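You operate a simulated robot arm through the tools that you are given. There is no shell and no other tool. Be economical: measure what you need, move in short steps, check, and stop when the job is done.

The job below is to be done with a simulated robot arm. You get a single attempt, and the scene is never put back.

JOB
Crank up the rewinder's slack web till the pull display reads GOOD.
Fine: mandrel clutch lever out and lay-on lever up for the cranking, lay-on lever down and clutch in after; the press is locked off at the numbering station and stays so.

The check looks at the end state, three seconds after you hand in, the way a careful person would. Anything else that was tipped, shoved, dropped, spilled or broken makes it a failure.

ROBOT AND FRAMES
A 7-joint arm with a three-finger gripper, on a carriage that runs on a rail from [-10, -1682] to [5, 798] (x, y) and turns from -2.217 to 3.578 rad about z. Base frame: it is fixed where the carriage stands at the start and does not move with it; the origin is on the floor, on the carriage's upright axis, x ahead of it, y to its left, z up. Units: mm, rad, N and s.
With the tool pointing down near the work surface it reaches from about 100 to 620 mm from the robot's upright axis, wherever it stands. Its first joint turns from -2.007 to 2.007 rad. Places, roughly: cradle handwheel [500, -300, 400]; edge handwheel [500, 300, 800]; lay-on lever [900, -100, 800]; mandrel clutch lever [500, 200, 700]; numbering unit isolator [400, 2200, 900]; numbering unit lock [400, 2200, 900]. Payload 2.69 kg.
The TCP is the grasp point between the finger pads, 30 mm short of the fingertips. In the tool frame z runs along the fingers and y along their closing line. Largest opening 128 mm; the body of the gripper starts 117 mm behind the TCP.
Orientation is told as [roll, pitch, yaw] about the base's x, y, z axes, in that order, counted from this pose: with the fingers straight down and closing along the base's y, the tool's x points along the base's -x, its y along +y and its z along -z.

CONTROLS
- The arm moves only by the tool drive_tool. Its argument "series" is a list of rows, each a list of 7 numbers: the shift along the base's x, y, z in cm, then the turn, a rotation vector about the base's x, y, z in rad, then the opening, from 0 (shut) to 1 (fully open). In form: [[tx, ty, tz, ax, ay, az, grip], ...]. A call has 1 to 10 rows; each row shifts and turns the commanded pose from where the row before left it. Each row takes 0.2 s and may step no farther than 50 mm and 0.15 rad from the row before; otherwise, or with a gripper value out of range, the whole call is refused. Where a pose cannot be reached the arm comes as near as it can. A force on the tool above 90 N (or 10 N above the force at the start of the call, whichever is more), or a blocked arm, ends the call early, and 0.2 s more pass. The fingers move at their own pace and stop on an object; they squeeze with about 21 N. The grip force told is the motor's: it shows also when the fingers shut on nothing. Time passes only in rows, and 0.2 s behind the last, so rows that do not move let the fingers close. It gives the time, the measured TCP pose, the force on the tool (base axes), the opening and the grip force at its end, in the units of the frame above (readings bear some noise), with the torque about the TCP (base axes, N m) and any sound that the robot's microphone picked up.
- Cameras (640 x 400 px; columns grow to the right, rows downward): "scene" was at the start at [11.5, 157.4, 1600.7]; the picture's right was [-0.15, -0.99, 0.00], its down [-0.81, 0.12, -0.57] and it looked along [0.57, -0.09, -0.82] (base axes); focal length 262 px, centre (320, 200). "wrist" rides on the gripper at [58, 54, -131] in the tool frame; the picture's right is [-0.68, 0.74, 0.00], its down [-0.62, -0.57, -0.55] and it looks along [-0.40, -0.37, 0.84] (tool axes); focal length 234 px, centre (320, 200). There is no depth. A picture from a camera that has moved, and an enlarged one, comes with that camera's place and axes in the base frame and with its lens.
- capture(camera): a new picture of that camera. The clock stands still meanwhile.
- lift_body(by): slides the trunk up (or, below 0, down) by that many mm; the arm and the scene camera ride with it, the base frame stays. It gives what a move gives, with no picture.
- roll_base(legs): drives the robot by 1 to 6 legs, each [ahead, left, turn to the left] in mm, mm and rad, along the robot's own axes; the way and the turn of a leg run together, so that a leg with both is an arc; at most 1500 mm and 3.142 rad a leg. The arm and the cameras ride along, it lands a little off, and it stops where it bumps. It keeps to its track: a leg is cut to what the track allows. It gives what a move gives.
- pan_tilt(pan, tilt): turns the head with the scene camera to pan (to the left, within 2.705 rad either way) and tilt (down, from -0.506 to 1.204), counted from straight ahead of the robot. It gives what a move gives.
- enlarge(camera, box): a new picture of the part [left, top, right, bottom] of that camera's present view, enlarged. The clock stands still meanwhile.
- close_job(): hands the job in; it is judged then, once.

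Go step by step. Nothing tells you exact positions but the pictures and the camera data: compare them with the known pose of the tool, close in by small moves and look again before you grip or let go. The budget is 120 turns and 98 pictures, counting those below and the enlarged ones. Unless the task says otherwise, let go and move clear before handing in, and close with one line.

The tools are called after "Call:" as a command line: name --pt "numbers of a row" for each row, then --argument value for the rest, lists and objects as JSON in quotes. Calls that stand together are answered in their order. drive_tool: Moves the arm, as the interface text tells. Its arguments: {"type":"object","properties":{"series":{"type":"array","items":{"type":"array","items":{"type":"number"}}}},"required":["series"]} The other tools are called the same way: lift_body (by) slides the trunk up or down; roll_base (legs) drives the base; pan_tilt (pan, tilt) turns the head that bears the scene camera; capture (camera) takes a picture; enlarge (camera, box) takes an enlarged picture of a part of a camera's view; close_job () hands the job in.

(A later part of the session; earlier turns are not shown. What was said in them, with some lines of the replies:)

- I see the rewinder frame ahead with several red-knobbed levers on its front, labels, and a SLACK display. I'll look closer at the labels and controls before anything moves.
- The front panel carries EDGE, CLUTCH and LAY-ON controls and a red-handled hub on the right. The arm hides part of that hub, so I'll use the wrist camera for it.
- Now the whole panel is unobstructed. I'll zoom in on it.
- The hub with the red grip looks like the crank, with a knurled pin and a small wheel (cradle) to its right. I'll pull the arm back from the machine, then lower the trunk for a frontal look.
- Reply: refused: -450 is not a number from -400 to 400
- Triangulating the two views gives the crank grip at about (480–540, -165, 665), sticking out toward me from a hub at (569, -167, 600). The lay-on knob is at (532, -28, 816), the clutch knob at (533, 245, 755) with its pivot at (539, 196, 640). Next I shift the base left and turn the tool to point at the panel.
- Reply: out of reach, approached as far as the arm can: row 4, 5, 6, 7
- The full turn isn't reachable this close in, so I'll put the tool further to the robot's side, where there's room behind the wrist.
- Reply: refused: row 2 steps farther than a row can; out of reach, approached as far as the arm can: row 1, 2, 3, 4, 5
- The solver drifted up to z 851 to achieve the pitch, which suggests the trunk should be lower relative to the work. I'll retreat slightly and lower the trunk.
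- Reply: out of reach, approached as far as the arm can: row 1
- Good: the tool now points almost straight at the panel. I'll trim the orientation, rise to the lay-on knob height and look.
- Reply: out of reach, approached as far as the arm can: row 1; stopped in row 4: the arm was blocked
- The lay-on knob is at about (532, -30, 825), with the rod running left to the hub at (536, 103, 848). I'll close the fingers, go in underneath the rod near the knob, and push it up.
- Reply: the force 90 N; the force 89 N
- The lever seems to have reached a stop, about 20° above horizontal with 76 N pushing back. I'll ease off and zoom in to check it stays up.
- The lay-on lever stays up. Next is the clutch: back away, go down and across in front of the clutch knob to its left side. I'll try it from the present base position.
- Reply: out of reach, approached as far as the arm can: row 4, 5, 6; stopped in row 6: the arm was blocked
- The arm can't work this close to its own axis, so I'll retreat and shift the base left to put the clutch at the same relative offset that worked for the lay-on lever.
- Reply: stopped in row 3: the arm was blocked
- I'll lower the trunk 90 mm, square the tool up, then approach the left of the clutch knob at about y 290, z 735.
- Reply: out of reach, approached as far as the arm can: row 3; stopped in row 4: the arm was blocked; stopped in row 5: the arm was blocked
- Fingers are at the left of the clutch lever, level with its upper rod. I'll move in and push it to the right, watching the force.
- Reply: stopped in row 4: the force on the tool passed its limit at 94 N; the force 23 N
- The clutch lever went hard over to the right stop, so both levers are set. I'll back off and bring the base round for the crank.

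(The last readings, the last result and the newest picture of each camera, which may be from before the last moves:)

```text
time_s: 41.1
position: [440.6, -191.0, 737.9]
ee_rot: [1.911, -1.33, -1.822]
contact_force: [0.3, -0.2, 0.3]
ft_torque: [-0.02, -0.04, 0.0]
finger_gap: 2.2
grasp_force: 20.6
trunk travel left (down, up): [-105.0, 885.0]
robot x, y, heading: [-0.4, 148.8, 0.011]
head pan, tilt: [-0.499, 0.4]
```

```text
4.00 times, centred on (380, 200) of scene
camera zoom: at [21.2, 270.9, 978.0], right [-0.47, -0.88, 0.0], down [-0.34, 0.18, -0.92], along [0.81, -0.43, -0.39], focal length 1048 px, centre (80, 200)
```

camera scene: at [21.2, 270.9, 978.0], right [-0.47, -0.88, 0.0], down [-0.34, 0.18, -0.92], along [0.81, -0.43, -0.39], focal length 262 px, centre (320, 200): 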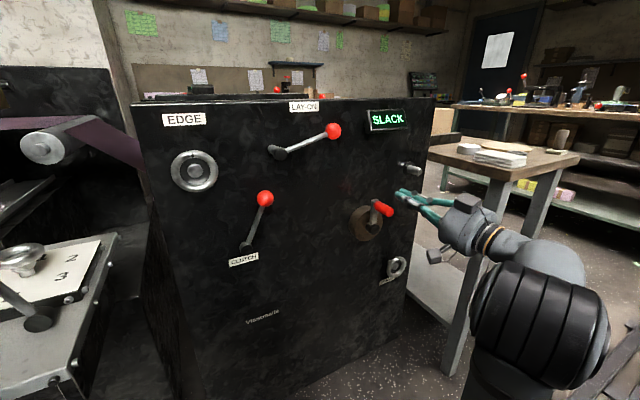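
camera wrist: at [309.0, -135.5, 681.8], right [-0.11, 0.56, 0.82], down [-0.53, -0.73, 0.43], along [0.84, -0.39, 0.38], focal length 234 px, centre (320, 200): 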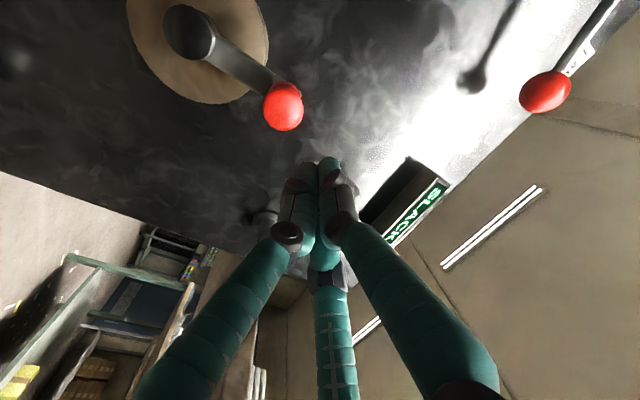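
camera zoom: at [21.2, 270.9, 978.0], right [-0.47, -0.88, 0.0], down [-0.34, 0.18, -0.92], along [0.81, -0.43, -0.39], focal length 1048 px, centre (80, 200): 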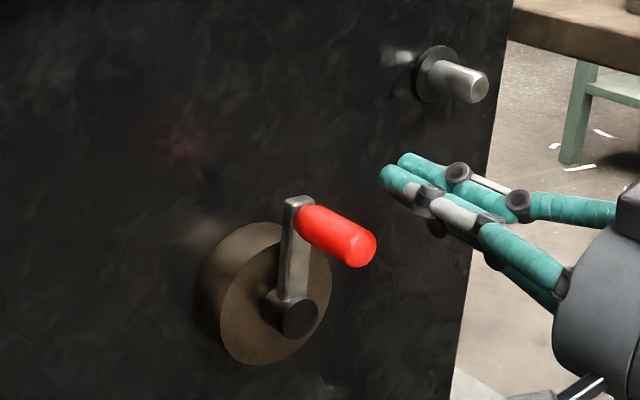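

The crank is clear: hub axis at (y -165, z 614), arm straight up, grip from x 467 to 525 at (y -165, z 690), radius about 76. For reach at the bottom of the circle I'll lower the trunk further and move the base left, then line up in front of the grip.

Call:
lift_body --by -100

Call:
roll_base --legs '[[0, 60, 0]]'

Call:
drive_tool --pt "-2 -2 2 0 0.08 -0.079 0.5" --pt "0 -2 2 0 0 0 0.5" --pt "0 0 1 0 0 0 0.5" --pt "0 0 0 0 0 0 0.5"

Call:
capture --camera "wrist"

```text
time_s: 42.5
position: [439.4, -189.9, 638.0]
ee_rot: [1.911, -1.33, -1.824]
contact_force: [0.1, -0.4, 0.0]
ft_torque: [0.04, 0.0, -0.02]
finger_gap: 2.1
grasp_force: 21.4
trunk travel left (down, up): [-5.0, 985.0]
robot x, y, heading: [-0.7, 148.3, 0.012]
head pan, tilt: [-0.499, 0.4]
```

```text
time_s: 43.4
position: [441.5, -130.8, 638.7]
ee_rot: [1.91, -1.329, -1.821]
contact_force: [-0.8, -0.2, 0.0]
ft_torque: [0.02, 0.03, -0.02]
finger_gap: 2.2
grasp_force: 21.2
trunk travel left (down, up): [-5.0, 985.0]
robot x, y, heading: [1.5, 206.4, 0.012]
head pan, tilt: [-0.499, 0.4]
```

```text
time_s: 44.4
position: [419.7, -171.8, 687.5]
ee_rot: [1.57, -1.339, -1.569]
contact_force: [0.4, 0.1, 0.5]
ft_torque: [0.02, -0.04, 0.0]
finger_gap: 64.2
grasp_force: 0.1
trunk travel left (down, up): [-5.0, 985.0]
robot x, y, heading: [1.1, 206.2, 0.013]
head pan, tilt: [-0.499, 0.4]
```

```text
58 pictures are left
camera wrist: at [290.0, -105.5, 641.5], right [0.0, 0.56, 0.83], down [-0.55, -0.69, 0.47], along [0.84, -0.45, 0.31], focal length 234 px, centre (320, 200)
```

wrist: 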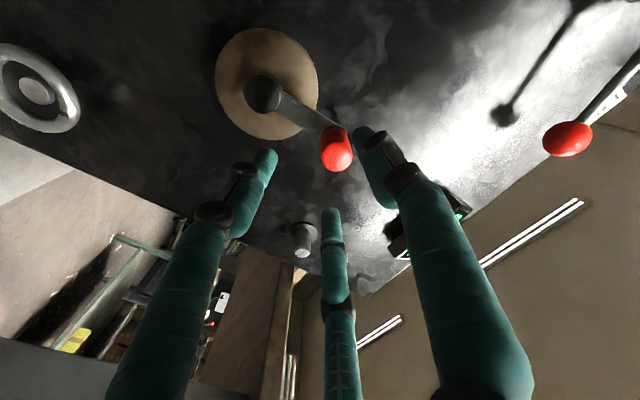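

Aligned along +x. A small shift of +12 mm y and +4 mm z centres the grip, then I move in.

Call:
drive_tool --pt "0 1.1 0.4 0 0 0 0.5" --pt "2 0 0 0 0 0 0.5" --pt "2 0 0 0 0 0 0.5" --pt "2 0 0 0 0 0 0.5"

Call:
capture --camera "wrist"

Call:
enlarge --camera "scene" --box '[290, 90, 450, 230]'

```text
time_s: 45.4
position: [480.0, -158.4, 691.4]
ee_rot: [1.571, -1.339, -1.572]
contact_force: [-0.5, 0.0, -0.1]
ft_torque: [-0.01, 0.01, -0.02]
finger_gap: 64.1
grasp_force: 0.1
trunk travel left (down, up): [-5.0, 985.0]
robot x, y, heading: [4.3, 203.8, 0.013]
head pan, tilt: [-0.499, 0.4]
```

```text
57 pictures are left
camera wrist: at [350.4, -92.4, 646.2], right [0.0, 0.56, 0.83], down [-0.55, -0.69, 0.47], along [0.84, -0.45, 0.31], focal length 234 px, centre (320, 200)
```

wrist: 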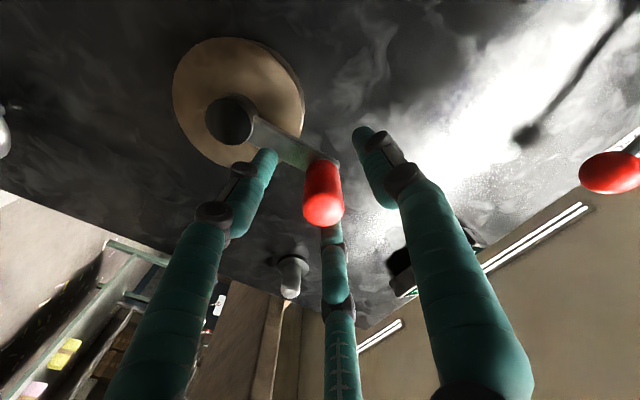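

```text
2.86 times, centred on (370, 160) of scene
camera zoom: at [21.2, 330.8, 878.0], right [-0.47, -0.88, 0.0], down [-0.34, 0.18, -0.92], along [0.81, -0.43, -0.39], focal length 749 px, centre (177, 314)
```

zoom: 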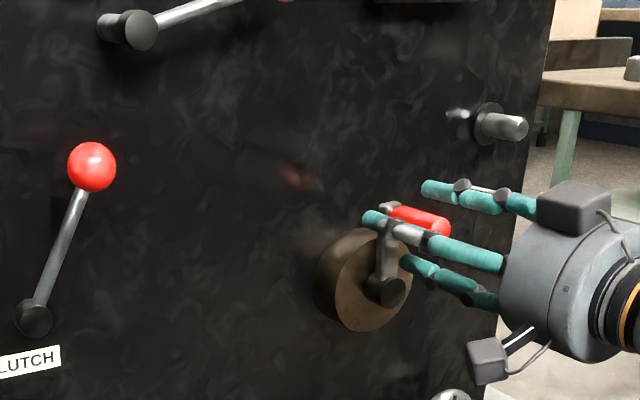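

Call:
drive_tool --pt "0.6 -0.2 0.2 0 0 0 0.5" --pt "0 0 0 0 0 0 0" --pt "0 0 0 0 0 0 0" --pt "0 0 0 0 0 0 0" --pt "0 0 0 0 0 0 0" --pt "0 0 0 0 0 0 0"

Call:
capture --camera "wrist"

```text
time_s: 46.8
position: [487.4, -160.5, 694.8]
ee_rot: [1.577, -1.339, -1.575]
contact_force: [4.4, 0.0, 6.6]
ft_torque: [0.02, -0.2, -0.07]
finger_gap: 24.5
grasp_force: 38.1
trunk travel left (down, up): [-5.0, 985.0]
robot x, y, heading: [1.3, 209.1, 0.012]
head pan, tilt: [-0.499, 0.4]
```

```text
55 pictures are left
camera wrist: at [356.5, -94.6, 648.9], right [0.0, 0.56, 0.83], down [-0.55, -0.69, 0.47], along [0.84, -0.45, 0.31], focal length 234 px, centre (320, 200)
```

wrist: 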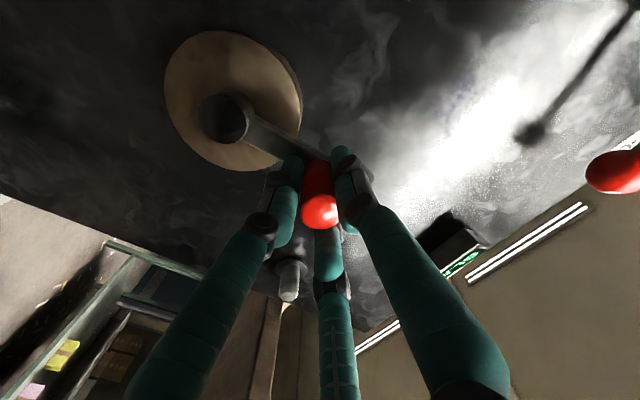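

The grip is held at 24.5 mm. I'll try a small clockwise turn, seen from the front, which would wind a top-fed roll, and watch force, sound and display.

Call:
drive_tool --pt "0 -0.97 0 0 0 0 0" --pt "0 -0.76 -0.11 0 0 0 0" --pt "0 -0.75 -0.19 0 0 0 0" --pt "0 -0.72 -0.27 0 0 0 0"

Call:
capture --camera "scene"

```text
time_s: 47.8
position: [486.4, -193.3, 689.2]
ee_rot: [1.579, -1.339, -1.578]
contact_force: [16.9, -5.4, 12.9]
ft_torque: [0.01, -0.34, 0.19]
finger_gap: 24.3
grasp_force: 44.9
trunk travel left (down, up): [-5.0, 985.0]
robot x, y, heading: [2.2, 206.3, 0.015]
head pan, tilt: [-0.499, 0.4]
```

```text
54 pictures are left
camera scene: at [21.7, 331.0, 878.1], right [-0.47, -0.88, 0.0], down [-0.34, 0.18, -0.92], along [0.81, -0.43, -0.39], focal length 262 px, centre (320, 200)
```

scene: 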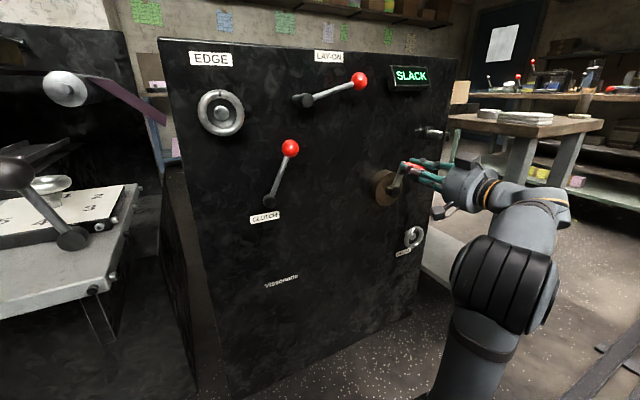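

It turns freely. I'll continue clockwise in steps of 0.2 rad.

Call:
drive_tool --pt "0 -1.35 -0.74 0 0 0 0" --pt "0 -1.17 -0.98 0 0 0 0" --pt "0 -0.96 -1.21 0 0 0 0" --pt "0 -0.7 -1.37 0 0 0 0" --pt "0 -0.41 -1.48 0 0 0 0" --pt "0 -0.11 -1.53 0 0 0 0" --pt "0 0.2 -1.53 0 0 0 0" --pt "0 0.5 -1.45 0 0 0 0"

Call:
capture --camera "scene"

```text
time_s: 49.6
position: [486.7, -232.2, 587.1]
ee_rot: [1.588, -1.34, -1.588]
contact_force: [-19.0, 10.6, 4.7]
ft_torque: [-0.03, 0.33, 0.32]
finger_gap: 24.7
grasp_force: 44.8
trunk travel left (down, up): [-5.0, 985.0]
robot x, y, heading: [0.6, 209.2, 0.013]
head pan, tilt: [-0.499, 0.4]
```

```text
53 pictures are left
camera scene: at [20.1, 331.7, 878.0], right [-0.47, -0.88, 0.0], down [-0.34, 0.18, -0.92], along [0.81, -0.43, -0.39], focal length 262 px, centre (320, 200)
```

scene: 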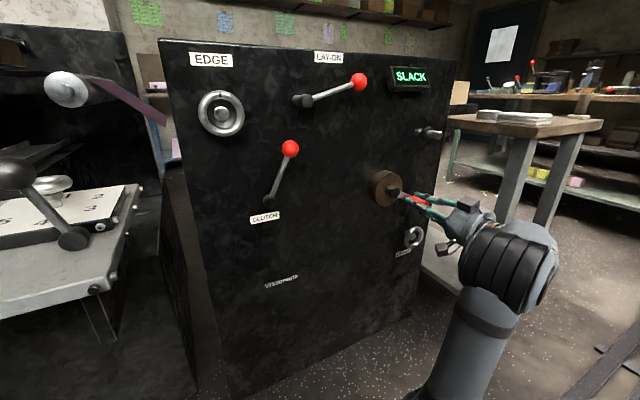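

Call:
drive_tool --pt "0 0.78 -1.33 0 0 0 0" --pt "0 1.02 -1.15 0 0 0 0" --pt "0 1.23 -0.92 0 0 0 0" --pt "0 1.39 -0.65 0 0 0 0" --pt "0 1.49 -0.37 0 0 0 0" --pt "0 1.54 -0.07 0 0 0 0" --pt "0 1.52 0.24 0 0 0 0" --pt "0 1.44 0.54 0 0 0 0" --pt "0 1.3 0.82 0 0 0 0" --pt "0 1.12 1.05 0 0 0 0"

Call:
capture --camera "scene"

```text
time_s: 51.8
position: [487.5, -109.3, 570.7]
ee_rot: [1.615, -1.336, -1.622]
contact_force: [35.7, -25.3, 21.5]
ft_torque: [0.02, -0.27, -0.22]
finger_gap: 24.5
grasp_force: 45.0
trunk travel left (down, up): [-5.0, 985.0]
robot x, y, heading: [2.9, 208.1, 0.009]
head pan, tilt: [-0.499, 0.4]
```

```text
52 pictures are left
camera scene: at [22.1, 329.9, 878.1], right [-0.47, -0.88, 0.0], down [-0.34, 0.18, -0.92], along [0.81, -0.43, -0.39], focal length 262 px, centre (320, 200)
```

scene: 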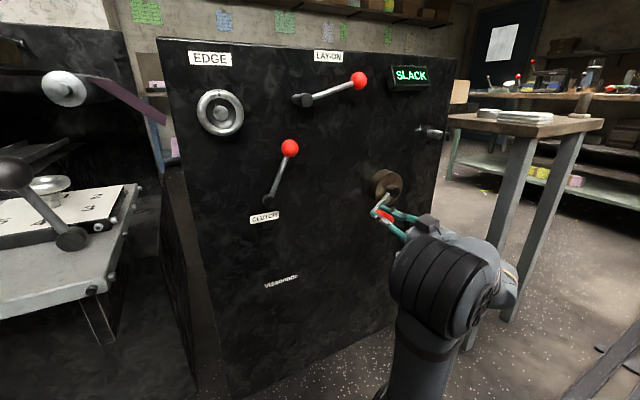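

The radial load shows the true axis is nearer (y -165, z 619.5) with radius 75, so I'll correct for that and carry on up the left side.

Call:
drive_tool --pt "0 0.44 1.5 0 0 0 0" --pt "0 0.6 1.37 0 0 0 0" --pt "0 0.32 1.46 0 0 0 0" --pt "0 0.01 1.49 0 0 0 0" --pt "0 -0.28 1.47 0 0 0 0" --pt "0 -0.57 1.39 0 0 0 0" --pt "0 -0.82 1.24 0 0 0 0" --pt "0 -1.06 1.05 0 0 0 0" --pt "0 -1.24 0.83 0 0 0 0" --pt "0 -1.39 0.55 0 0 0 0"

Call:
capture --camera "scene"

```text
time_s: 54.0
position: [486.7, -144.8, 690.9]
ee_rot: [1.584, -1.34, -1.584]
contact_force: [3.5, 4.7, 11.1]
ft_torque: [0.0, -0.6, 0.49]
finger_gap: 24.7
grasp_force: 45.3
trunk travel left (down, up): [-5.0, 985.0]
robot x, y, heading: [0.4, 206.0, 0.015]
head pan, tilt: [-0.499, 0.4]
```

```text
51 pictures are left
camera scene: at [20.9, 331.5, 878.0], right [-0.47, -0.88, 0.0], down [-0.34, 0.18, -0.92], along [0.81, -0.43, -0.39], focal length 262 px, centre (320, 200)
```

scene: 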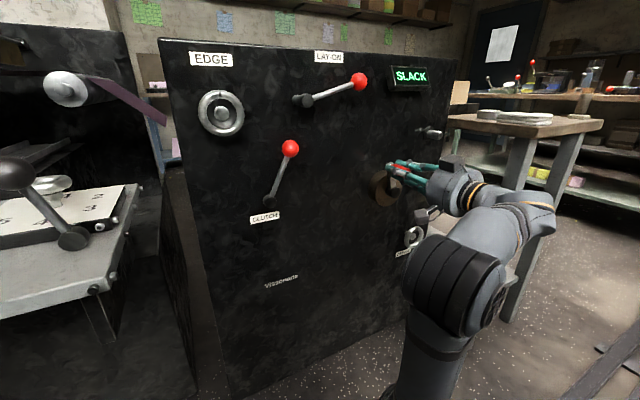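

One full turn in, still SLACK. Before more turns I want to confirm the web sag is shrinking, so I'll let go, back off and look from above.

Call:
drive_tool --pt "0 0 0 0 0 0 0.5" --pt "0 0 0 0 0 0 0.5" --pt "0 0 0 0 0 0 0.5" --pt "-3 0 0 0 0 0 0.5" --pt "-4 0 0 0 0 0 0.5" --pt "-1 0 0 0 0 0 0.5"

Call:
lift_body --by 400

Call:
lift_body --by 370

Call:
pan_tilt --pan -0.3 --tilt 0.9

Call:
capture --camera "scene"

```text
time_s: 55.4
position: [405.5, -144.9, 690.4]
ee_rot: [1.569, -1.341, -1.57]
contact_force: [-0.5, 0.0, -0.3]
ft_torque: [0.01, -0.04, 0.02]
finger_gap: 64.0
grasp_force: 0.0
trunk travel left (down, up): [-5.0, 985.0]
robot x, y, heading: [-1.0, 208.1, 0.011]
head pan, tilt: [-0.499, 0.4]
```

```text
time_s: 59.3
position: [406.0, -145.2, 1090.4]
ee_rot: [1.57, -1.338, -1.572]
contact_force: [0.0, 0.9, -0.4]
ft_torque: [0.04, 0.01, 0.01]
finger_gap: 63.9
grasp_force: 0.1
trunk travel left (down, up): [-405.0, 585.0]
robot x, y, heading: [1.8, 204.6, 0.011]
head pan, tilt: [-0.499, 0.4]
```

```text
time_s: 62.8
position: [405.7, -145.0, 1459.9]
ee_rot: [1.57, -1.339, -1.57]
contact_force: [0.5, -0.5, 0.3]
ft_torque: [0.02, 0.02, 0.0]
finger_gap: 64.1
grasp_force: 0.0
trunk travel left (down, up): [-775.0, 215.0]
robot x, y, heading: [0.1, 206.0, 0.01]
head pan, tilt: [-0.499, 0.4]
```

```text
time_s: 63.8
position: [406.8, -145.4, 1460.6]
ee_rot: [1.571, -1.338, -1.57]
contact_force: [-0.3, 0.2, 0.0]
ft_torque: [0.01, 0.05, -0.01]
finger_gap: 64.0
grasp_force: 0.0
trunk travel left (down, up): [-775.0, 215.0]
robot x, y, heading: [-0.8, 204.4, 0.016]
head pan, tilt: [-0.3, 0.901]
```

```text
50 pictures are left
camera scene: at [12.0, 352.6, 1605.1], right [-0.29, -0.96, 0.0], down [-0.75, 0.22, -0.62], along [0.6, -0.18, -0.78], focal length 262 px, centre (320, 200)
```

scene: 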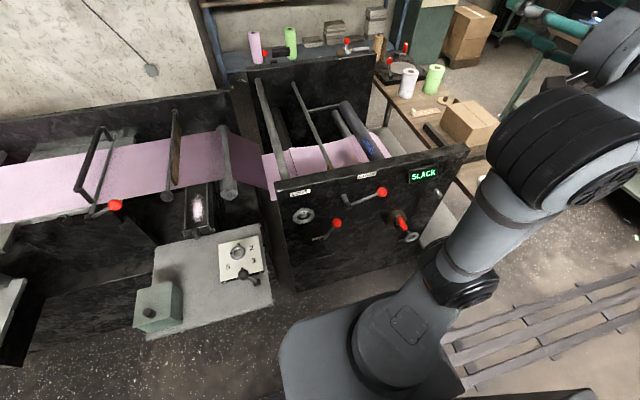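

Call:
enlarge --camera "scene" --box '[220, 70, 460, 220]'

```text
2.67 times, centred on (340, 145) of scene
camera zoom: at [12.0, 352.6, 1605.1], right [-0.29, -0.96, 0.0], down [-0.75, 0.22, -0.62], along [0.6, -0.18, -0.78], focal length 699 px, centre (267, 347)
```

zoom: 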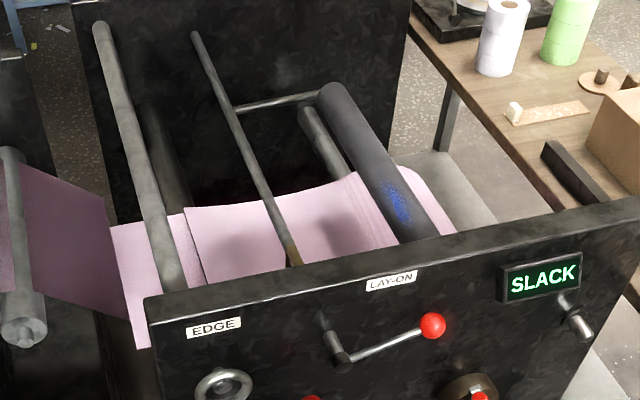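

The web feeds over the top of the roll, so clockwise winds it up, and the lay-on roller is lifted clear. I'll go back down and continue cranking.

Call:
lift_body --by -400

Call:
lift_body --by -370

Call:
pan_tilt --pan -0.5 --tilt 0.3

Call:
capture --camera "wrist"

```text
time_s: 67.6
position: [405.2, -145.0, 1060.1]
ee_rot: [1.572, -1.338, -1.571]
contact_force: [-0.4, -0.7, -0.4]
ft_torque: [0.02, -0.01, 0.03]
finger_gap: 63.7
grasp_force: 0.0
trunk travel left (down, up): [-375.0, 615.0]
robot x, y, heading: [1.0, 206.8, 0.013]
head pan, tilt: [-0.3, 0.901]
```

```text
time_s: 71.2
position: [406.1, -144.9, 689.7]
ee_rot: [1.57, -1.338, -1.571]
contact_force: [-0.7, 0.0, 0.8]
ft_torque: [0.0, 0.02, 0.01]
finger_gap: 64.2
grasp_force: 0.0
trunk travel left (down, up): [-5.0, 985.0]
robot x, y, heading: [1.7, 209.5, 0.007]
head pan, tilt: [-0.3, 0.901]
```

```text
time_s: 72.2
position: [404.9, -146.3, 689.6]
ee_rot: [1.569, -1.337, -1.572]
contact_force: [0.1, 0.0, -0.3]
ft_torque: [0.01, 0.02, 0.0]
finger_gap: 64.0
grasp_force: 0.1
trunk travel left (down, up): [-5.0, 985.0]
robot x, y, heading: [-2.5, 211.5, 0.009]
head pan, tilt: [-0.499, 0.3]
```

```text
48 pictures are left
camera wrist: at [275.2, -79.6, 644.4], right [0.0, 0.56, 0.83], down [-0.55, -0.69, 0.47], along [0.84, -0.45, 0.31], focal length 234 px, centre (320, 200)
```

wrist: 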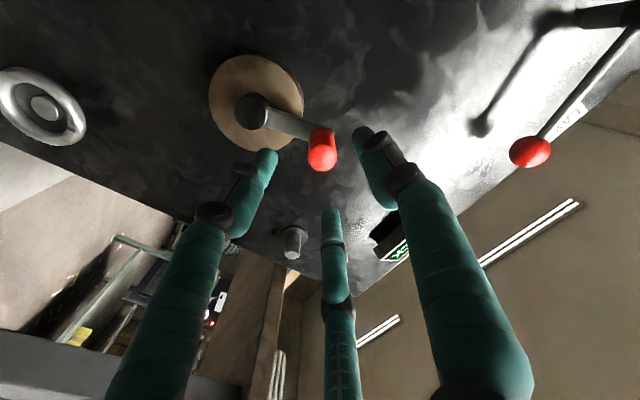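

The crank stayed where I left it. Moving back in and gripping.

Call:
drive_tool --pt "2.2 0.2 0.1 0 0 0 0.5" --pt "3 0 0 0 0 0 0.5" --pt "3 0 0 0 0 0 0.5" --pt "0 0 0 0 0 0 0" --pt "0 0 0 0 0 0 0" --pt "0 0 0 0 0 0 0" --pt "0 0 0 0 0 0 0" --pt "0 0 0 0 0 0 0"

```text
time_s: 74.0
position: [488.3, -143.2, 690.3]
ee_rot: [1.578, -1.341, -1.579]
contact_force: [4.0, 0.9, 5.5]
ft_torque: [0.01, -0.17, 0.01]
finger_gap: 24.4
grasp_force: 37.9
trunk travel left (down, up): [-5.0, 985.0]
robot x, y, heading: [-1.4, 207.3, 0.015]
head pan, tilt: [-0.499, 0.3]
```

Call:
drive_tool --pt "0 -1.81 0.35 0 0 0 0" --pt "0 -1.86 -0.14 0 0 0 0" --pt "0 -1.76 -0.6 0 0 0 0" --pt "0 -1.57 -1.01 0 0 0 0" --pt "0 -1.26 -1.37 0 0 0 0" --pt "0 -0.89 -1.64 0 0 0 0" --pt "0 -0.46 -1.81 0 0 0 0" --pt "0 0.01 -1.86 0 0 0 0" --pt "0 0.47 -1.81 0 0 0 0" --pt "0 0.91 -1.64 0 0 0 0"

Call:
enlarge --camera "scene" --box '[290, 60, 470, 240]'

```text
time_s: 76.2
position: [486.9, -225.2, 574.2]
ee_rot: [1.566, -1.339, -1.567]
contact_force: [-0.6, -2.4, -1.3]
ft_torque: [-0.01, 0.2, -0.27]
finger_gap: 24.5
grasp_force: 45.0
trunk travel left (down, up): [-5.0, 985.0]
robot x, y, heading: [0.4, 206.3, 0.011]
head pan, tilt: [-0.499, 0.3]
```

```text
2.22 times, centred on (380, 150) of scene
camera zoom: at [22.1, 330.3, 887.3], right [-0.47, -0.88, 0.0], down [-0.26, 0.14, -0.96], along [0.84, -0.45, -0.3], focal length 582 px, centre (187, 311)
```

zoom: 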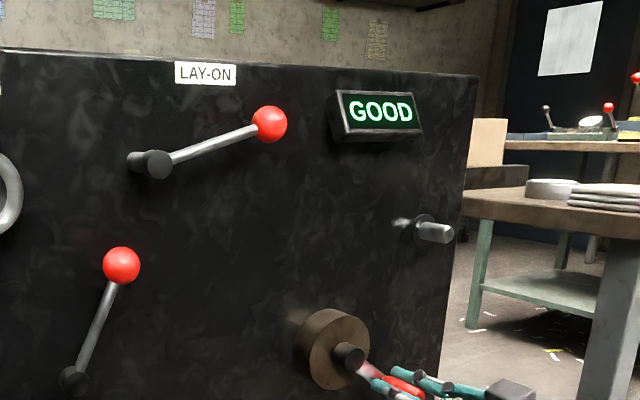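

The display reads GOOD. I'll release the grip gently and see that it holds.

Call:
drive_tool --pt "0 0 0 0 0 0 0.15" --pt "0 0 0 0 0 0 0.3" --pt "0 0 0 0 0 0 0.5" --pt "0 0 0 0 0 0 0.5" --pt "0 0 0 0 0 0 0.5"

Call:
enlarge --camera "scene" --box '[290, 60, 470, 240]'

```text
time_s: 77.4
position: [487.6, -224.8, 575.5]
ee_rot: [1.572, -1.339, -1.572]
contact_force: [-0.6, 0.0, -1.1]
ft_torque: [0.0, -0.04, 0.0]
finger_gap: 64.0
grasp_force: 0.2
trunk travel left (down, up): [-5.0, 985.0]
robot x, y, heading: [-0.6, 210.9, 0.014]
head pan, tilt: [-0.499, 0.3]
```

```text
2.22 times, centred on (380, 150) of scene
camera zoom: at [22.0, 330.4, 887.3], right [-0.47, -0.88, 0.0], down [-0.26, 0.14, -0.96], along [0.84, -0.45, -0.3], focal length 582 px, centre (187, 311)
```

zoom: 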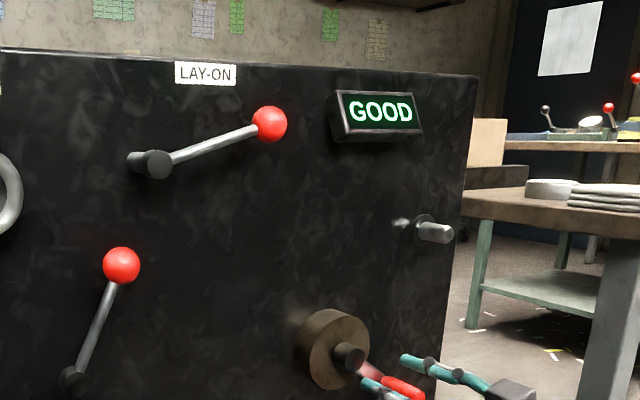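

It holds. Now the lay-on lever goes back down: retreat, close the fingers, raise the trunk and shift the base left.

Call:
drive_tool --pt "-3 0 0 0 0 0 0.5" --pt "-4 0 0 0 0 0 0.5" --pt "-1.5 0 0 0 0 0 0.5" --pt "0 0 0 0 0 0 0" --pt "0 2 2 0 0 0 0" --pt "0 2 2 0 0 0 0"

Call:
lift_body --by 300

Call:
roll_base --legs '[[0, 90, 0]]'

Call:
drive_tool --pt "0 3 1 0 0 0 0" --pt "0 3 1 0 0 0 0" --pt "0 3 0 0 0 0 0" --pt "0 3 0 0 0 0 0"

Call:
capture --camera "wrist"

Call:
capture --camera "scene"

```text
time_s: 78.8
position: [403.7, -185.5, 615.1]
ee_rot: [1.57, -1.337, -1.571]
contact_force: [0.4, -0.9, -0.5]
ft_torque: [-0.03, -0.01, 0.03]
finger_gap: 6.6
grasp_force: 1.5
trunk travel left (down, up): [-5.0, 985.0]
robot x, y, heading: [-0.0, 202.6, 0.012]
head pan, tilt: [-0.499, 0.3]
```

```text
time_s: 81.8
position: [402.8, -185.7, 915.1]
ee_rot: [1.571, -1.338, -1.571]
contact_force: [-0.5, 0.0, -0.7]
ft_torque: [0.01, -0.04, 0.0]
finger_gap: 2.1
grasp_force: 21.2
trunk travel left (down, up): [-305.0, 685.0]
robot x, y, heading: [2.3, 207.0, 0.012]
head pan, tilt: [-0.499, 0.3]
```

```text
time_s: 82.9
position: [403.0, -98.7, 915.2]
ee_rot: [1.57, -1.339, -1.572]
contact_force: [-0.1, -0.3, -0.6]
ft_torque: [-0.02, -0.03, 0.01]
finger_gap: 2.3
grasp_force: 21.6
trunk travel left (down, up): [-305.0, 685.0]
robot x, y, heading: [3.0, 295.7, 0.009]
head pan, tilt: [-0.499, 0.3]
```

```text
time_s: 83.9
position: [401.8, 21.0, 934.7]
ee_rot: [1.574, -1.339, -1.573]
contact_force: [-0.3, 0.1, -1.2]
ft_torque: [-0.01, -0.03, 0.02]
finger_gap: 2.1
grasp_force: 21.2
trunk travel left (down, up): [-305.0, 685.0]
robot x, y, heading: [0.3, 297.4, 0.011]
head pan, tilt: [-0.499, 0.3]
```

```text
45 pictures are left
camera wrist: at [272.2, 88.2, 889.8], right [0.0, 0.56, 0.83], down [-0.55, -0.69, 0.47], along [0.84, -0.46, 0.31], focal length 234 px, centre (320, 200)
```

wrist: 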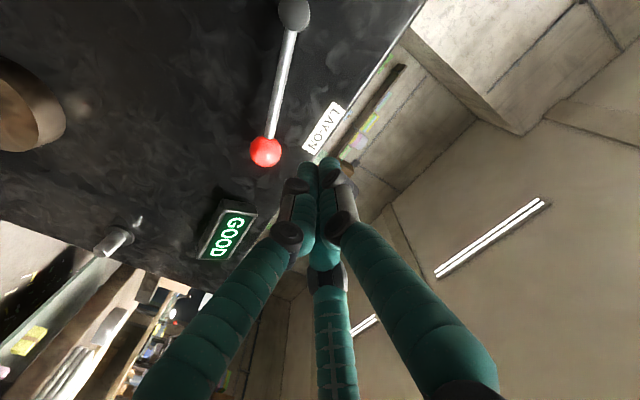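

```text
44 pictures are left
camera scene: at [22.6, 418.0, 1187.3], right [-0.47, -0.88, 0.0], down [-0.26, 0.14, -0.96], along [0.84, -0.45, -0.3], focal length 262 px, centre (320, 200)
```

scene: 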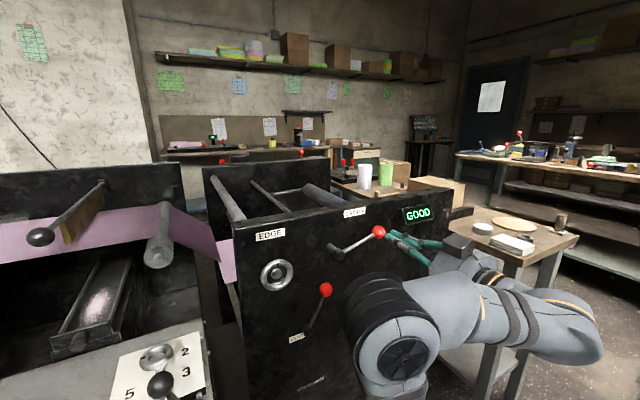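

The knob in the up position is at about (530, -32, 895), its hub at (y 95, z 858). I'll go in above the rod and press down to the lower stop.

Call:
drive_tool --pt "3 -0.8 0 0 0 0 0" --pt "3 -0.8 0 0 0 0 0" --pt "3 0 0 0 0 0 0" --pt "1.8 0 0 0 0 0 0" --pt "0 0 -2 0 0 0 0" --pt "0 0 -1 0 0 0 0" --pt "0 0 -1 0 0 0 0" --pt "0 0 -1 0 0 0 0"

Call:
capture --camera "scene"

```text
time_s: 85.7
position: [509.9, 6.4, 883.4]
ee_rot: [1.564, -1.34, -1.565]
contact_force: [0.9, -0.2, -0.7]
ft_torque: [0.04, 0.02, 0.02]
finger_gap: 2.0
grasp_force: 21.6
trunk travel left (down, up): [-305.0, 685.0]
robot x, y, heading: [-1.5, 293.6, 0.007]
head pan, tilt: [-0.499, 0.3]
```

```text
43 pictures are left
camera scene: at [22.9, 418.1, 1187.2], right [-0.47, -0.88, 0.0], down [-0.26, 0.14, -0.96], along [0.84, -0.45, -0.3], focal length 262 px, centre (320, 200)
```

scene: 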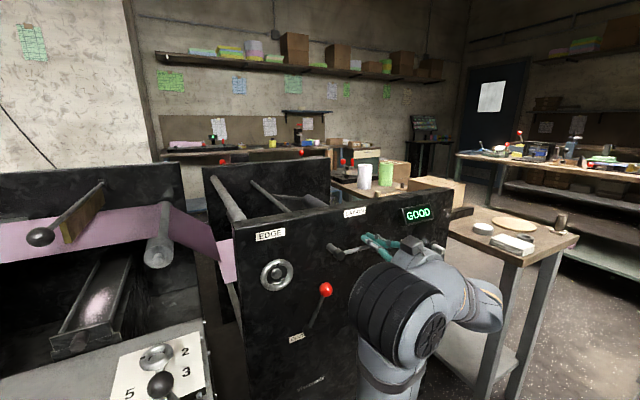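

Call:
drive_tool --pt "0 0 -1 0 0 0 0" --pt "0 0 -1 0 0 0 0" --pt "0 0 -1 0 0 0 0" --pt "0 0 -1 0 0 0 0"

Call:
capture --camera "wrist"

```text
time_s: 86.7
position: [507.4, 5.1, 859.5]
ee_rot: [1.731, -1.336, -1.737]
contact_force: [16.9, -6.8, 53.4]
ft_torque: [-0.16, -1.2, -0.15]
finger_gap: 2.2
grasp_force: 20.7
trunk travel left (down, up): [-305.0, 685.0]
robot x, y, heading: [0.5, 291.5, 0.007]
head pan, tilt: [-0.499, 0.3]
```

```text
42 pictures are left
camera wrist: at [379.8, 71.8, 808.2], right [-0.02, 0.56, 0.83], down [-0.57, -0.69, 0.45], along [0.82, -0.46, 0.34], focal length 234 px, centre (320, 200)
```

wrist: 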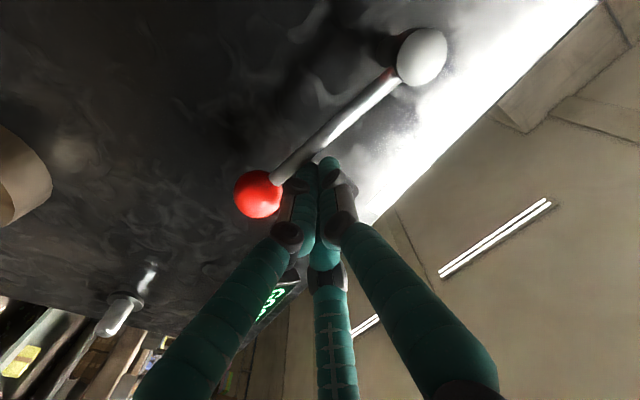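

The lay-on knob is back at z ≈ 827, as at the start, against its stop. Now I'll lift off, retreat and check.

Call:
drive_tool --pt "0 0 2 0 0 0 0" --pt "0 0 3 0 0 0 0" --pt "-3 0 2 0 0 0 0" --pt "-4 0 0 0 0 0 0" --pt "-3 0 0 0 0 0 0"

Call:
enlarge --camera "scene" --box '[220, 180, 480, 380]'

```text
time_s: 87.9
position: [410.8, 3.9, 916.1]
ee_rot: [1.571, -1.337, -1.572]
contact_force: [-0.5, 0.0, -0.4]
ft_torque: [0.01, 0.01, 0.02]
finger_gap: 2.5
grasp_force: 21.1
trunk travel left (down, up): [-305.0, 685.0]
robot x, y, heading: [1.5, 293.6, 0.008]
head pan, tilt: [-0.499, 0.3]
```

```text
2.00 times, centred on (350, 280) of scene
camera zoom: at [23.0, 418.2, 1187.3], right [-0.47, -0.88, 0.0], down [-0.26, 0.14, -0.96], along [0.84, -0.45, -0.3], focal length 524 px, centre (260, 40)
```

zoom: 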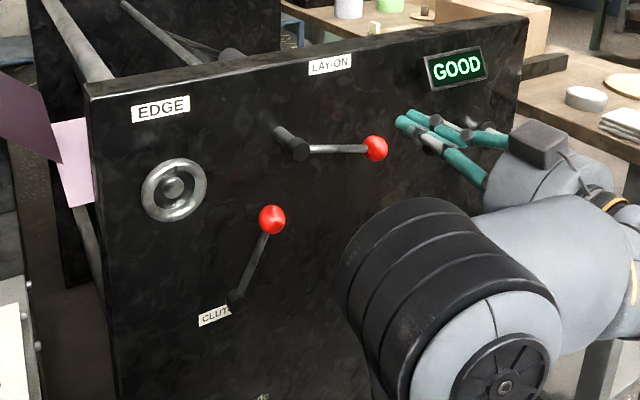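

Lay-on is down and the display still reads GOOD. Now the clutch: lower the trunk and shift the base so that the fingers come to the right of the clutch rod.

Call:
drive_tool --pt "0 -3 1 0 0 0 0" --pt "0 -3 1 0 0 0 0" --pt "0 -3 0.5 0 0 0 0"

Call:
lift_body --by -200

Call:
roll_base --legs '[[0, 180, 0]]'

Call:
capture --camera "wrist"

Call:
capture --camera "scene"

```text
time_s: 88.7
position: [409.8, -87.5, 940.9]
ee_rot: [1.572, -1.338, -1.574]
contact_force: [0.2, 0.1, 0.4]
ft_torque: [0.02, -0.01, -0.03]
finger_gap: 2.2
grasp_force: 20.6
trunk travel left (down, up): [-305.0, 685.0]
robot x, y, heading: [-1.9, 293.3, 0.005]
head pan, tilt: [-0.499, 0.3]
```

```text
time_s: 90.8
position: [410.1, -86.2, 740.8]
ee_rot: [1.571, -1.339, -1.574]
contact_force: [0.0, -0.4, 0.4]
ft_torque: [0.01, 0.02, -0.01]
finger_gap: 2.1
grasp_force: 21.3
trunk travel left (down, up): [-105.0, 885.0]
robot x, y, heading: [1.9, 293.5, 0.006]
head pan, tilt: [-0.499, 0.3]
```

```text
time_s: 92.3
position: [411.9, 92.1, 741.5]
ee_rot: [1.572, -1.339, -1.57]
contact_force: [0.0, 1.1, -0.6]
ft_torque: [-0.03, 0.01, -0.01]
finger_gap: 2.1
grasp_force: 21.1
trunk travel left (down, up): [-105.0, 885.0]
robot x, y, heading: [7.1, 470.2, 0.013]
head pan, tilt: [-0.499, 0.3]
```

```text
40 pictures are left
camera wrist: at [282.2, 157.3, 695.3], right [0.0, 0.56, 0.83], down [-0.55, -0.69, 0.47], along [0.84, -0.45, 0.31], focal length 234 px, centre (320, 200)
```

wrist: 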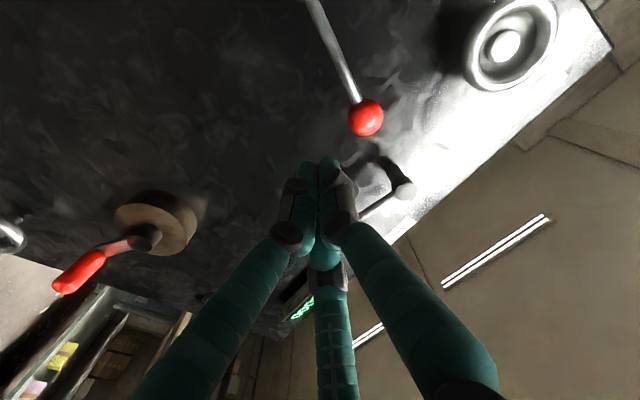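

```text
39 pictures are left
camera scene: at [23.4, 595.0, 987.3], right [-0.47, -0.88, 0.0], down [-0.26, 0.14, -0.96], along [0.84, -0.45, -0.3], focal length 262 px, centre (320, 200)
```

scene: 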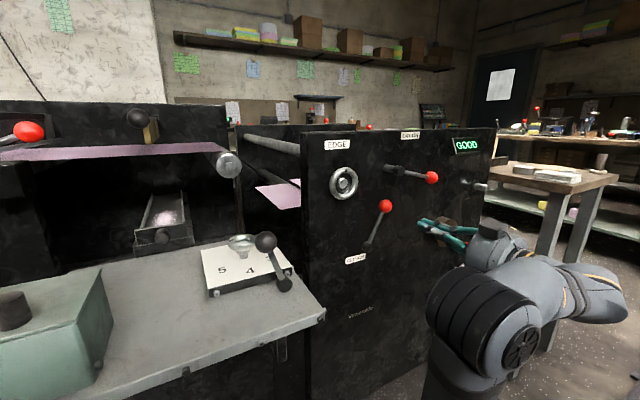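

The clutch knob is now at about (533, 133, 770) and the fingers are to its right. I'll move in and push the rod left.

Call:
drive_tool --pt "4 0 0 0 0 0 0" --pt "4 0 0 0 0 0 0" --pt "1.7 0 0 0 0 0 0" --pt "0 2 0 0 0 0 0" --pt "0 1.5 0 0 0 0 0" --pt "0 1.5 0 0 0 0 0" --pt "0 1.5 0 0 0 0 0" --pt "0 1.5 0 0 0 0 0"

Call:
drive_tool --pt "0 1 0 0 0 0 0" --pt "0 1 0 0 0 0 0" --pt "0 1 0 0 0 0 0"

Call:
capture --camera "wrist"

```text
time_s: 94.2
position: [509.1, 173.5, 741.0]
ee_rot: [1.565, -1.34, -1.565]
contact_force: [-0.9, 0.0, -0.1]
ft_torque: [0.02, -0.02, 0.02]
finger_gap: 2.1
grasp_force: 20.9
trunk travel left (down, up): [-105.0, 885.0]
robot x, y, heading: [2.6, 470.8, 0.014]
head pan, tilt: [-0.499, 0.3]
```

```text
time_s: 95.0
position: [509.2, 198.4, 740.4]
ee_rot: [1.58, -1.338, -1.586]
contact_force: [3.9, -11.0, 4.8]
ft_torque: [0.04, -0.11, -0.27]
finger_gap: 2.4
grasp_force: 20.5
trunk travel left (down, up): [-105.0, 885.0]
robot x, y, heading: [2.4, 469.3, 0.017]
head pan, tilt: [-0.499, 0.3]
```

```text
38 pictures are left
camera wrist: at [379.0, 264.8, 694.8], right [0.0, 0.56, 0.83], down [-0.55, -0.69, 0.47], along [0.83, -0.46, 0.31], focal length 234 px, centre (320, 200)
```

wrist: 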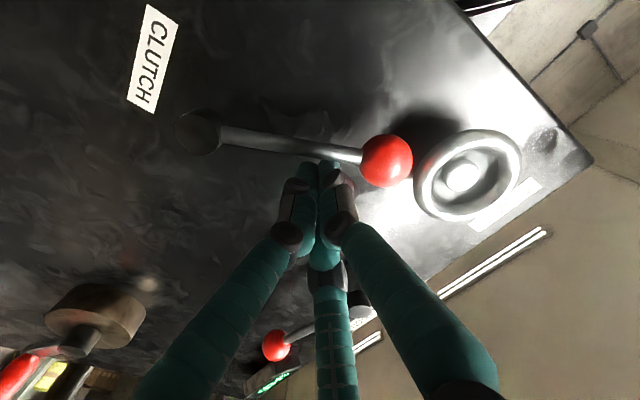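

Call:
drive_tool --pt "0 0.7 0 0 0 0 0" --pt "0 0.7 0 0 0 0 0" --pt "0 0.7 0 0 0 0 0"

Call:
capture --camera "wrist"

```text
time_s: 95.8
position: [501.2, 199.9, 743.2]
ee_rot: [1.631, -1.341, -1.68]
contact_force: [-1.9, -12.3, 2.9]
ft_torque: [0.04, 0.01, -0.31]
finger_gap: 1.9
grasp_force: 21.4
trunk travel left (down, up): [-105.0, 885.0]
robot x, y, heading: [0.2, 467.6, 0.007]
head pan, tilt: [-0.499, 0.3]
stopped in row 3: the force on the tool passed its limit at 92 N (the readings are from after the stop); the commanded pose is now the measured one
```

```text
37 pictures are left
camera wrist: at [375.5, 273.1, 696.1], right [0.02, 0.56, 0.82], down [-0.59, -0.66, 0.47], along [0.81, -0.49, 0.32], focal length 234 px, centre (320, 200)
```

wrist: 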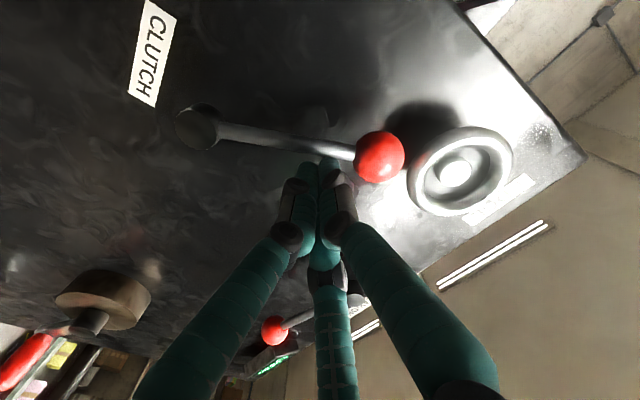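

The clutch is hard against its left stop, at its original position. I'll back away and verify everything.

Call:
drive_tool --pt "0 -2 0 0 0 0 0" --pt "0 -2 0 0 0 0 0" --pt "-4 0 0 0 0 0 0" --pt "-4 0 0 0 0 0 0" --pt "-2 -2 0 0 0 0 0"

Call:
enlarge --camera "scene" --box '[290, 110, 510, 290]'

Call:
capture --camera "scene"

```text
time_s: 97.0
position: [404.2, 145.6, 742.4]
ee_rot: [1.621, -1.344, -1.661]
contact_force: [1.0, 0.3, -0.1]
ft_torque: [-0.02, -0.03, -0.02]
finger_gap: 2.0
grasp_force: 20.9
trunk travel left (down, up): [-105.0, 885.0]
robot x, y, heading: [5.1, 473.2, 0.008]
head pan, tilt: [-0.499, 0.3]
```

```text
2.22 times, centred on (400, 200) of scene
camera zoom: at [24.0, 594.2, 987.3], right [-0.47, -0.88, 0.0], down [-0.26, 0.14, -0.96], along [0.84, -0.45, -0.3], focal length 582 px, centre (142, 200)
```

zoom: 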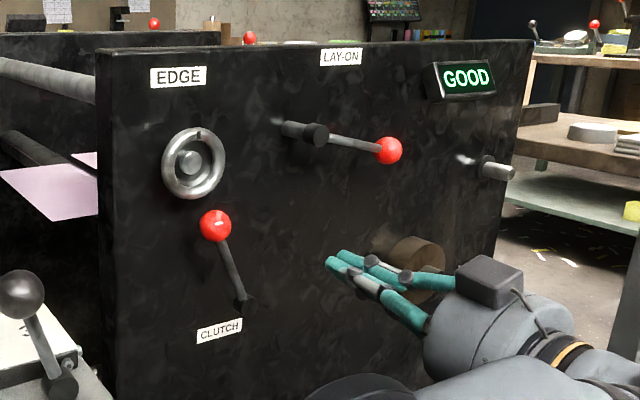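

```text
35 pictures are left
camera scene: at [24.0, 594.2, 987.3], right [-0.47, -0.88, 0.0], down [-0.26, 0.14, -0.96], along [0.84, -0.45, -0.3], focal length 262 px, centre (320, 200)
```

scene: 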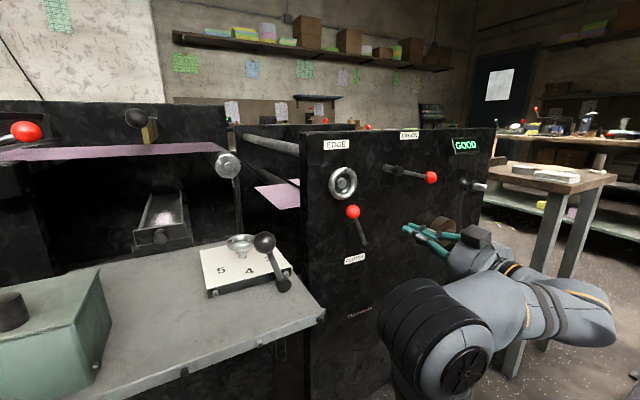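

The display reads GOOD, lay-on is down and the clutch is in. I'll take one look left at the numbering station, without touching it, to confirm it's undisturbed.

Call:
pan_tilt --pan 1.0 --tilt 0.2

Call:
capture --camera "scene"

```text
time_s: 98.6
position: [403.7, 145.8, 742.8]
ee_rot: [1.621, -1.343, -1.663]
contact_force: [0.8, -0.3, -0.3]
ft_torque: [0.02, -0.01, 0.01]
finger_gap: 2.5
grasp_force: 21.1
trunk travel left (down, up): [-105.0, 885.0]
robot x, y, heading: [1.8, 468.4, 0.009]
head pan, tilt: [1.0, 0.201]
```

```text
34 pictures are left
camera scene: at [-9.0, 716.8, 996.6], right [0.85, -0.53, 0.0], down [-0.11, -0.17, -0.98], along [0.52, 0.83, -0.2], focal length 262 px, centre (320, 200)
```

scene: 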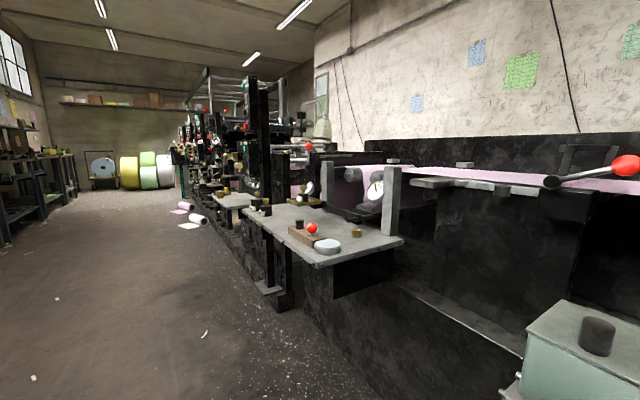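

The press side looks undisturbed, and the arm is clear of the machine. Handing in.

Call:
close_job

```text
The job is handed in.
```

The slack web is cranked up and the pull display reads GOOD, with the lay-on lever down, the clutch lever back in its starting position (taken as "in", since the lever isn't marked), and the numbering station untouched.
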